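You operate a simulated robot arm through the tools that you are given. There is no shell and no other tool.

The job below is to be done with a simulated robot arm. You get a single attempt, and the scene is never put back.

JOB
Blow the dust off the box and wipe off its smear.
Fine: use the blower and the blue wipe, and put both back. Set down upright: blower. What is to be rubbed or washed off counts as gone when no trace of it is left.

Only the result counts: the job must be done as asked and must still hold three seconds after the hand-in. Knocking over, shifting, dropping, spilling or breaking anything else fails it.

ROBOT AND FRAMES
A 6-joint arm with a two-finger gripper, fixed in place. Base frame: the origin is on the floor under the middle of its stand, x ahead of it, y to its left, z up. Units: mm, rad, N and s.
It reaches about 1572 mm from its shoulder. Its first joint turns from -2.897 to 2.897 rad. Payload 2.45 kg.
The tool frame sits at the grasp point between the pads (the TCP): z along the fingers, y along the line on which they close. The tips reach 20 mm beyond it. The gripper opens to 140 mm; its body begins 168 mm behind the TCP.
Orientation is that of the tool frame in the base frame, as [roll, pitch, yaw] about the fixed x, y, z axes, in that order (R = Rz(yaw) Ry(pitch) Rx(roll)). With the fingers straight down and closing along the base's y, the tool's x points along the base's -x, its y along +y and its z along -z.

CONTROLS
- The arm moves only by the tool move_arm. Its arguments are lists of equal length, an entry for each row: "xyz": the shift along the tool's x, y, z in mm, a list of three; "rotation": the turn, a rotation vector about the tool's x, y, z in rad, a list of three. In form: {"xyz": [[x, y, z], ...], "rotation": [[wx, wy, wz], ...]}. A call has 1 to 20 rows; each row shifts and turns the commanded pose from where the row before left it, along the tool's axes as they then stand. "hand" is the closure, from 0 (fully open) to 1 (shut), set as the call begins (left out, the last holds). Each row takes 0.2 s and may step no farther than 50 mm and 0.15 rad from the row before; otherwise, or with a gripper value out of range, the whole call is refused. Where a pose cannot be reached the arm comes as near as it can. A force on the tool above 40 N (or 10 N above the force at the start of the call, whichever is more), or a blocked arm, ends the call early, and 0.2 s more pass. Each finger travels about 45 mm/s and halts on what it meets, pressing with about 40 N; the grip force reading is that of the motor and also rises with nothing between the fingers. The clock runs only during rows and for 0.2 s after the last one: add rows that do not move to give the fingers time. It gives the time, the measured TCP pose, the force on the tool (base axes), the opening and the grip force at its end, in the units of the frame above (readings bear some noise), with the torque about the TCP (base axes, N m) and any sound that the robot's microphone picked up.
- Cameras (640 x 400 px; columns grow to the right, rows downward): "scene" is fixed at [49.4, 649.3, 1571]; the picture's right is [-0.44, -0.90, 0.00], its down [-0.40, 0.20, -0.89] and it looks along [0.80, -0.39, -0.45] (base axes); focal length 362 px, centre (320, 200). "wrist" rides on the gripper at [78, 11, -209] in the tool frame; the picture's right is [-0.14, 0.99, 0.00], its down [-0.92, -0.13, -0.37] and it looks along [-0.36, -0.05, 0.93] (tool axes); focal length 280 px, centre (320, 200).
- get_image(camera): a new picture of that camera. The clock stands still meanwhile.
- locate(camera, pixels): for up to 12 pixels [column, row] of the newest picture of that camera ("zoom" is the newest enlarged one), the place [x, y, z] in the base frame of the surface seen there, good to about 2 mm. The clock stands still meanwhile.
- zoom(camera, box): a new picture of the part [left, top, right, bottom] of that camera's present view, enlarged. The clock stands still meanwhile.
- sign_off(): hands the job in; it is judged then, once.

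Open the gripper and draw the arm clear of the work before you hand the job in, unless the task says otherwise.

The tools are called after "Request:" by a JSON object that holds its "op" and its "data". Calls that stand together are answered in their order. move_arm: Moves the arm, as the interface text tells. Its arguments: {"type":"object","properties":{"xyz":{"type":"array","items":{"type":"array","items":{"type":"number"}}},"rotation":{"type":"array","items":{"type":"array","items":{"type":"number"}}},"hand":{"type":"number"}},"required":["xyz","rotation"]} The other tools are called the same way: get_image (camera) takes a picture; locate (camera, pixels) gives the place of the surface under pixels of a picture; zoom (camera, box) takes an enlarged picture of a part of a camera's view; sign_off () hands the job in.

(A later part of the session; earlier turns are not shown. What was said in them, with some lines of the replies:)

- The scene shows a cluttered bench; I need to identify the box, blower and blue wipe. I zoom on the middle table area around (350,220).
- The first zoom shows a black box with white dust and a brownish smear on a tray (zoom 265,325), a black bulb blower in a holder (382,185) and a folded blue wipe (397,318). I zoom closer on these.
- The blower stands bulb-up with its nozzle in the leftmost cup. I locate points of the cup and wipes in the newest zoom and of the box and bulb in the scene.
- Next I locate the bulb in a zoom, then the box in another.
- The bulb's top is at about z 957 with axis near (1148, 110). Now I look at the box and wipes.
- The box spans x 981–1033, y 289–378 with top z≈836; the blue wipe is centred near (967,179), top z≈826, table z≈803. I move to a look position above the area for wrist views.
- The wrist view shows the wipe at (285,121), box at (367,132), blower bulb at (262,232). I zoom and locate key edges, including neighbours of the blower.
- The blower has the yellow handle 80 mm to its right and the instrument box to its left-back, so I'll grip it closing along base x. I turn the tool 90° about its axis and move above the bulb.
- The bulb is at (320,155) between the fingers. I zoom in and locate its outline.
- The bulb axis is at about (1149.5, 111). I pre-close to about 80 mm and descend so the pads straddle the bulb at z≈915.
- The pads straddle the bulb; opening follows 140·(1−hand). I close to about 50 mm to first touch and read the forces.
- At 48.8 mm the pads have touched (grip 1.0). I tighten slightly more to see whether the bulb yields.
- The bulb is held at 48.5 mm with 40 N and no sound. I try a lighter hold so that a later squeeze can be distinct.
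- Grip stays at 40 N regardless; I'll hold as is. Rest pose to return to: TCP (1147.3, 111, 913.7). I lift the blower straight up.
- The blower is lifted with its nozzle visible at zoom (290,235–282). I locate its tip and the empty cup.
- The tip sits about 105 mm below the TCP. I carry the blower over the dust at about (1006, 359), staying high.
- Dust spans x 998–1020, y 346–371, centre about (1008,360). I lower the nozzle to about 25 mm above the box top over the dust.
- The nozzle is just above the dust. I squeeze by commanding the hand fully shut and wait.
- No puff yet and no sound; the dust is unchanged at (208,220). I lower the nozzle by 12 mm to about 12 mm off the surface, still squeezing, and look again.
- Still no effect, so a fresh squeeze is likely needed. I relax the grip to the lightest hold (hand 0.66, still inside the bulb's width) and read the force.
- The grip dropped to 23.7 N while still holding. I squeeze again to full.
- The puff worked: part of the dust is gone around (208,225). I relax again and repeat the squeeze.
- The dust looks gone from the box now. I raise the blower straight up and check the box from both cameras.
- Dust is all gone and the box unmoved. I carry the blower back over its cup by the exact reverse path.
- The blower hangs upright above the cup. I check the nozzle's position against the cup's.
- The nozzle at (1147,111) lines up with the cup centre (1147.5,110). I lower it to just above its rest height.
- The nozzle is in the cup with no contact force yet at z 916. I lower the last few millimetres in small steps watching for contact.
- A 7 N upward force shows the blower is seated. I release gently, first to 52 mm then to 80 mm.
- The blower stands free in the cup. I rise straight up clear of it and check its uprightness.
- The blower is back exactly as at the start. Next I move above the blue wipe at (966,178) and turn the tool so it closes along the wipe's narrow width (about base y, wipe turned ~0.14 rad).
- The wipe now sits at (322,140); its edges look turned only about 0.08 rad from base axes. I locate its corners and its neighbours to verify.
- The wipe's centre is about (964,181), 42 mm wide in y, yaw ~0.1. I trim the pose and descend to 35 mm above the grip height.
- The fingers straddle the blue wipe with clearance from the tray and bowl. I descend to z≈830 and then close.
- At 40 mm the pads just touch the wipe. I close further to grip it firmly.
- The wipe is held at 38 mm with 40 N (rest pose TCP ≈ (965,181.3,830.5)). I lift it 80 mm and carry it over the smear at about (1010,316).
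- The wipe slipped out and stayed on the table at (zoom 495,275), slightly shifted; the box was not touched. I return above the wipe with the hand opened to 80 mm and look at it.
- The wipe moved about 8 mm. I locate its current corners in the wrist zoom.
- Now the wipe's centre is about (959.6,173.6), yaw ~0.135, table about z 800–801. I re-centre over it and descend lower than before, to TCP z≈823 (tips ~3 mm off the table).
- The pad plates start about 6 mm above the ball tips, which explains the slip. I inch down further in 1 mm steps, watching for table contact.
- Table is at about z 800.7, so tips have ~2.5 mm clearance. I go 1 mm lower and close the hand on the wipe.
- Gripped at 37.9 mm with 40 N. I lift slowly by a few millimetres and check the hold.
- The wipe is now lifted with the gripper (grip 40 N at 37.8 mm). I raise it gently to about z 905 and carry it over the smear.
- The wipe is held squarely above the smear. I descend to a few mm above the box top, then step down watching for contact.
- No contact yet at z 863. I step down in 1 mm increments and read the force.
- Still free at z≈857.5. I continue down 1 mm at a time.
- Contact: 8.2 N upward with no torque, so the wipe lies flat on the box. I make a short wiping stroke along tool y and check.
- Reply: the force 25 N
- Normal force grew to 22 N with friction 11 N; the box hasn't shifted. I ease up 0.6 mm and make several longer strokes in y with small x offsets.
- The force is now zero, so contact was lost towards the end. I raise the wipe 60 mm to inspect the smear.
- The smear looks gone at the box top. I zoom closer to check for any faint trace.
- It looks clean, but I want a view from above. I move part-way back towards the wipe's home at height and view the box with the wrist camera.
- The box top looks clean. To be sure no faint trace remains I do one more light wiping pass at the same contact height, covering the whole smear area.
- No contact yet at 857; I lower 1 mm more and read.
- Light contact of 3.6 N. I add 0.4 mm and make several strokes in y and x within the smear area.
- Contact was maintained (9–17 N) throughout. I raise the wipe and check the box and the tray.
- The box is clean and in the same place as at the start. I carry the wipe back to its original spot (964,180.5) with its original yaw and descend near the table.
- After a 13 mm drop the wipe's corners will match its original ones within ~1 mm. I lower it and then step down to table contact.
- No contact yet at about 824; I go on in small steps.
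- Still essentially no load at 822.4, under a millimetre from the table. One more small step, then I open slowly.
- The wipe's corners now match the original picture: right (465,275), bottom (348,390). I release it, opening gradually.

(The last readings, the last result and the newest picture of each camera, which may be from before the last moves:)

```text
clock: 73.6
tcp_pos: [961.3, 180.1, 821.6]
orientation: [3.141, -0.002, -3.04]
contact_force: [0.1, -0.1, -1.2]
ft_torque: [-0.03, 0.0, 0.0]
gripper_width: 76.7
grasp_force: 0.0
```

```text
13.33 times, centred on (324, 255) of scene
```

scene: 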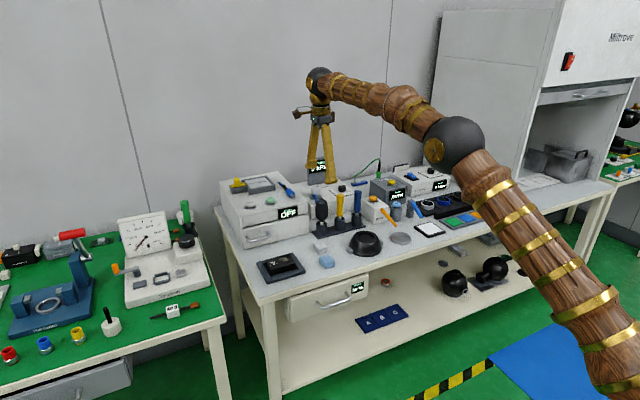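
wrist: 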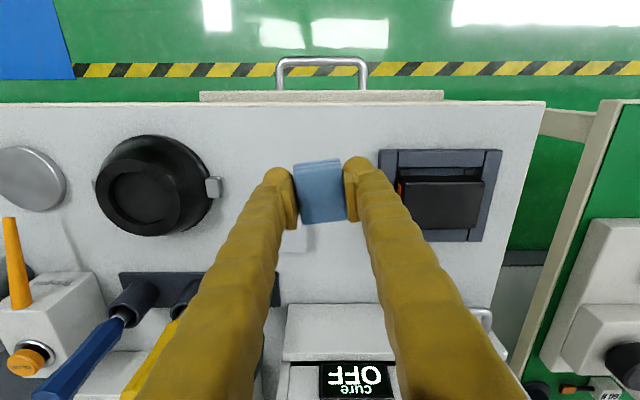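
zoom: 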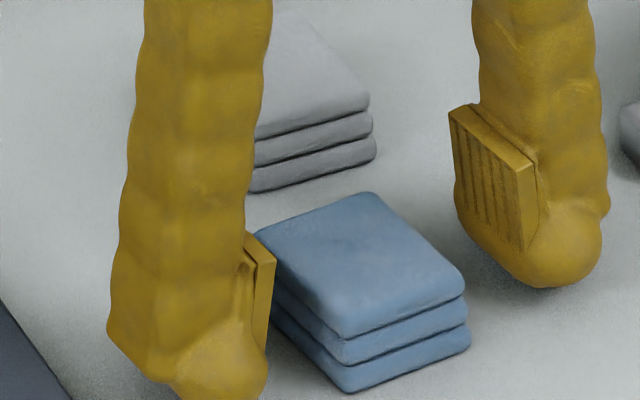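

The wipe is free and lies as at the start. I rise straight up and then draw back towards the arm's starting area.

Request:
{"op": "move_arm", "data": {"xyz": [[0, 0, -20], [0, 0, -40], [0, 0, -45], [0, 0, -45], [0, 0, -45], [0, 0, -45], [0, 0, -45], [0, 0, -45], [40, 0, 0], [40, 0, 0], [40, 0, 0], [40, 0, 0], [40, 0, 0], [0, 0, 0]], "rotation": [[0, 0, 0], [0, 0, 0], [0, 0, 0], [0, 0, 0], [0, 0, 0], [0, 0, 0], [0, 0, 0], [0, 0, 0], [0, 0, 0], [0, 0, 0], [0, 0, 0], [0, 0, 0], [0, 0, 0], [0, 0, 0]], "hand": 0.45}}

Request:
{"op": "get_image", "data": {"camera": "scene"}}

Request:
{"op": "zoom", "data": {"camera": "scene", "box": [220, 150, 380, 290]}}

Request:
{"op": "zoom", "data": {"camera": "scene", "box": [268, 246, 308, 276]}}

Request:
{"op": "get_image", "data": {"camera": "wrist"}}

```text
clock: 76.6
tcp_pos: [763.6, 158.6, 1150.6]
orientation: [-3.139, 0.001, -3.04]
contact_force: [0.2, 0.0, -0.1]
ft_torque: [0.01, 0.06, 0.02]
gripper_width: 76.8
grasp_force: 0.0
```

```text
taken
```

scene: 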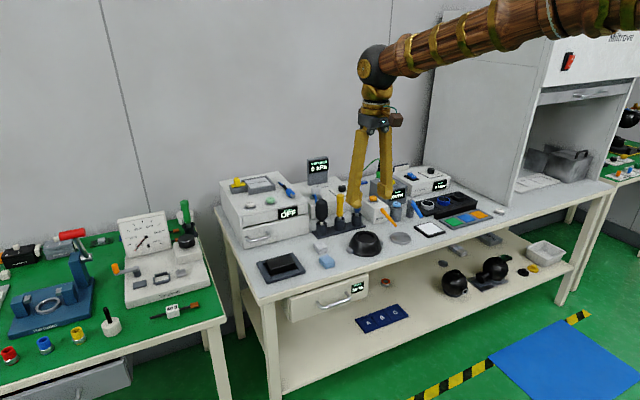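

```text
2.86 times, centred on (300, 220) of scene
```

zoom: 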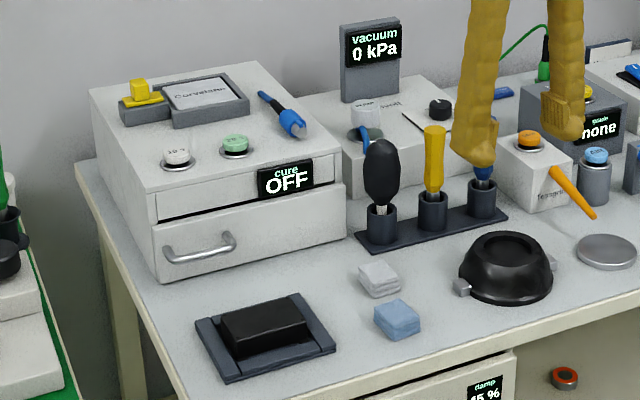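

```text
13.33 times, centred on (288, 261) of scene
```

zoom: 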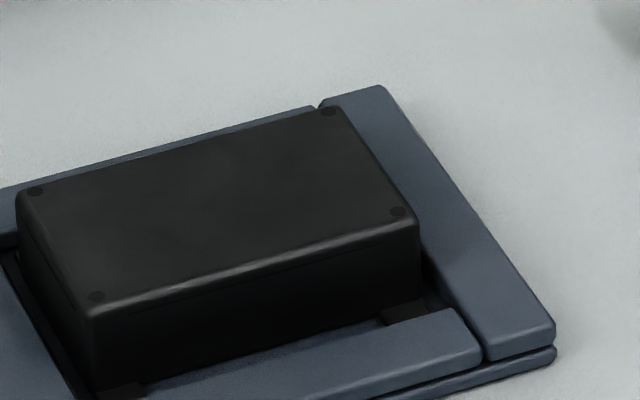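

```text
taken
```

wrist: 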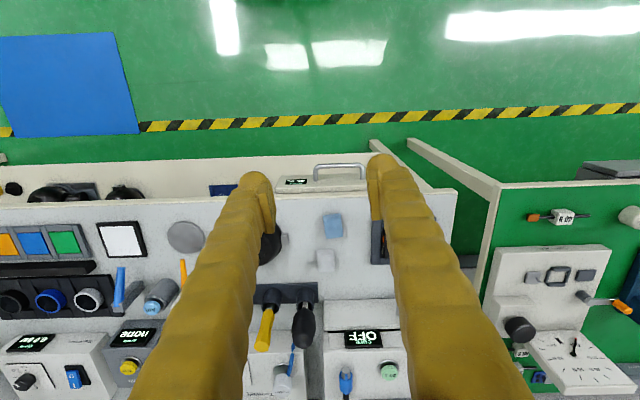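

Everything matches the starting picture, with the box clean. I open the hand fully and move sideways to inspect the box from the wrist camera once more.

Request:
{"op": "move_arm", "data": {"xyz": [[-30, 35, 0], [-30, 35, 0], [-30, 35, 0], [-30, 35, 0], [0, 0, 0]], "rotation": [[0, 0, 0], [0, 0, 0], [0, 0, 0], [0, 0, 0], [0, 0, 0]], "hand": 0.0}}

Request:
{"op": "get_image", "data": {"camera": "wrist"}}

```text
clock: 77.8
tcp_pos: [866.5, 312.8, 1152.2]
orientation: [3.141, -0.001, -3.04]
contact_force: [1.3, 0.0, -0.3]
ft_torque: [0.01, -0.02, 0.0]
gripper_width: 140.1
grasp_force: 0.1
```

```text
taken
```

wrist: 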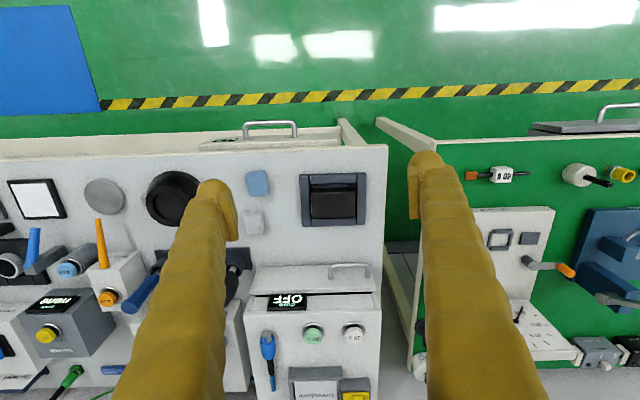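

Request:
{"op": "zoom", "data": {"camera": "wrist", "box": [295, 170, 375, 230]}}

Request:
{"op": "zoom", "data": {"camera": "scene", "box": [300, 170, 380, 220]}}

Request:
{"op": "zoom", "data": {"camera": "scene", "box": [300, 240, 348, 270]}}

```text
6.67 times, centred on (335, 200) of wrist
```

zoom: 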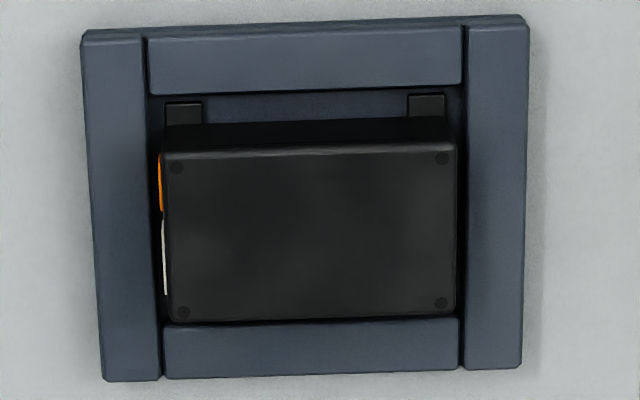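

```text
8.00 times, centred on (340, 195) of scene
```

zoom: 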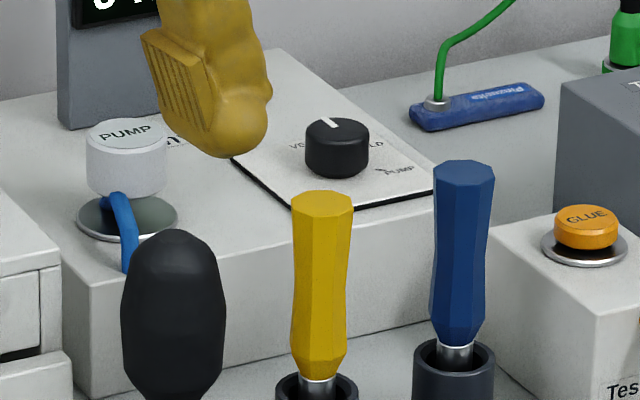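

```text
13.33 times, centred on (324, 255) of scene
```

zoom: 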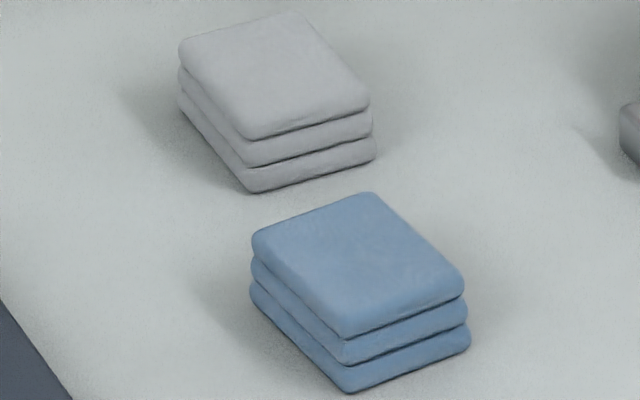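

The box shows no dust or smear, the blower stands upright in its cup, and the wipe lies at its original place. I draw the arm back clear.

Request:
{"op": "move_arm", "data": {"xyz": [[40, 0, -5], [40, 0, -5], [40, 0, -5], [40, 0, 0], [0, 0, 0]], "rotation": [[0, 0, 0], [0, 0, 0], [0, 0, 0], [0, 0, 0], [0, 0, 0]]}}

Request:
{"op": "get_image", "data": {"camera": "scene"}}

```text
clock: 79.0
tcp_pos: [709.5, 292.9, 1167.6]
orientation: [3.14, 0.0, -3.04]
contact_force: [0.7, 0.6, 0.5]
ft_torque: [0.0, -0.02, 0.01]
gripper_width: 140.0
grasp_force: 0.0
```

```text
taken
```

scene: 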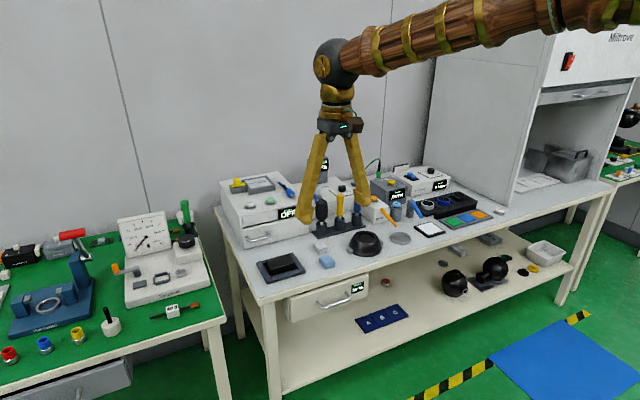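

The arm is clear with the hand open and the scene otherwise unchanged. I hand the job in.

Request:
{"op": "sign_off", "data": {}}

```text
The job is handed in.
```

The job is handed in. The dust is blown off the box and its smear is wiped away, with no trace of either in the last close-up pictures.

- **Blower:** it is back upright in its cup and matches the starting picture.
- **Blue wipe:** it slipped out of the gripper on the first pick-up and moved about 8 mm on the table. I gripped it again lower down, and after wiping I set it back where it started, to within about 1–2 mm.
- **Everything else:** the box and its tray stayed where they were, and nothing else in the pictures looked moved.

I gave the box a second light wiping pass in case a faint residue was left. The gripper was open and the arm was drawn clear before I handed in.
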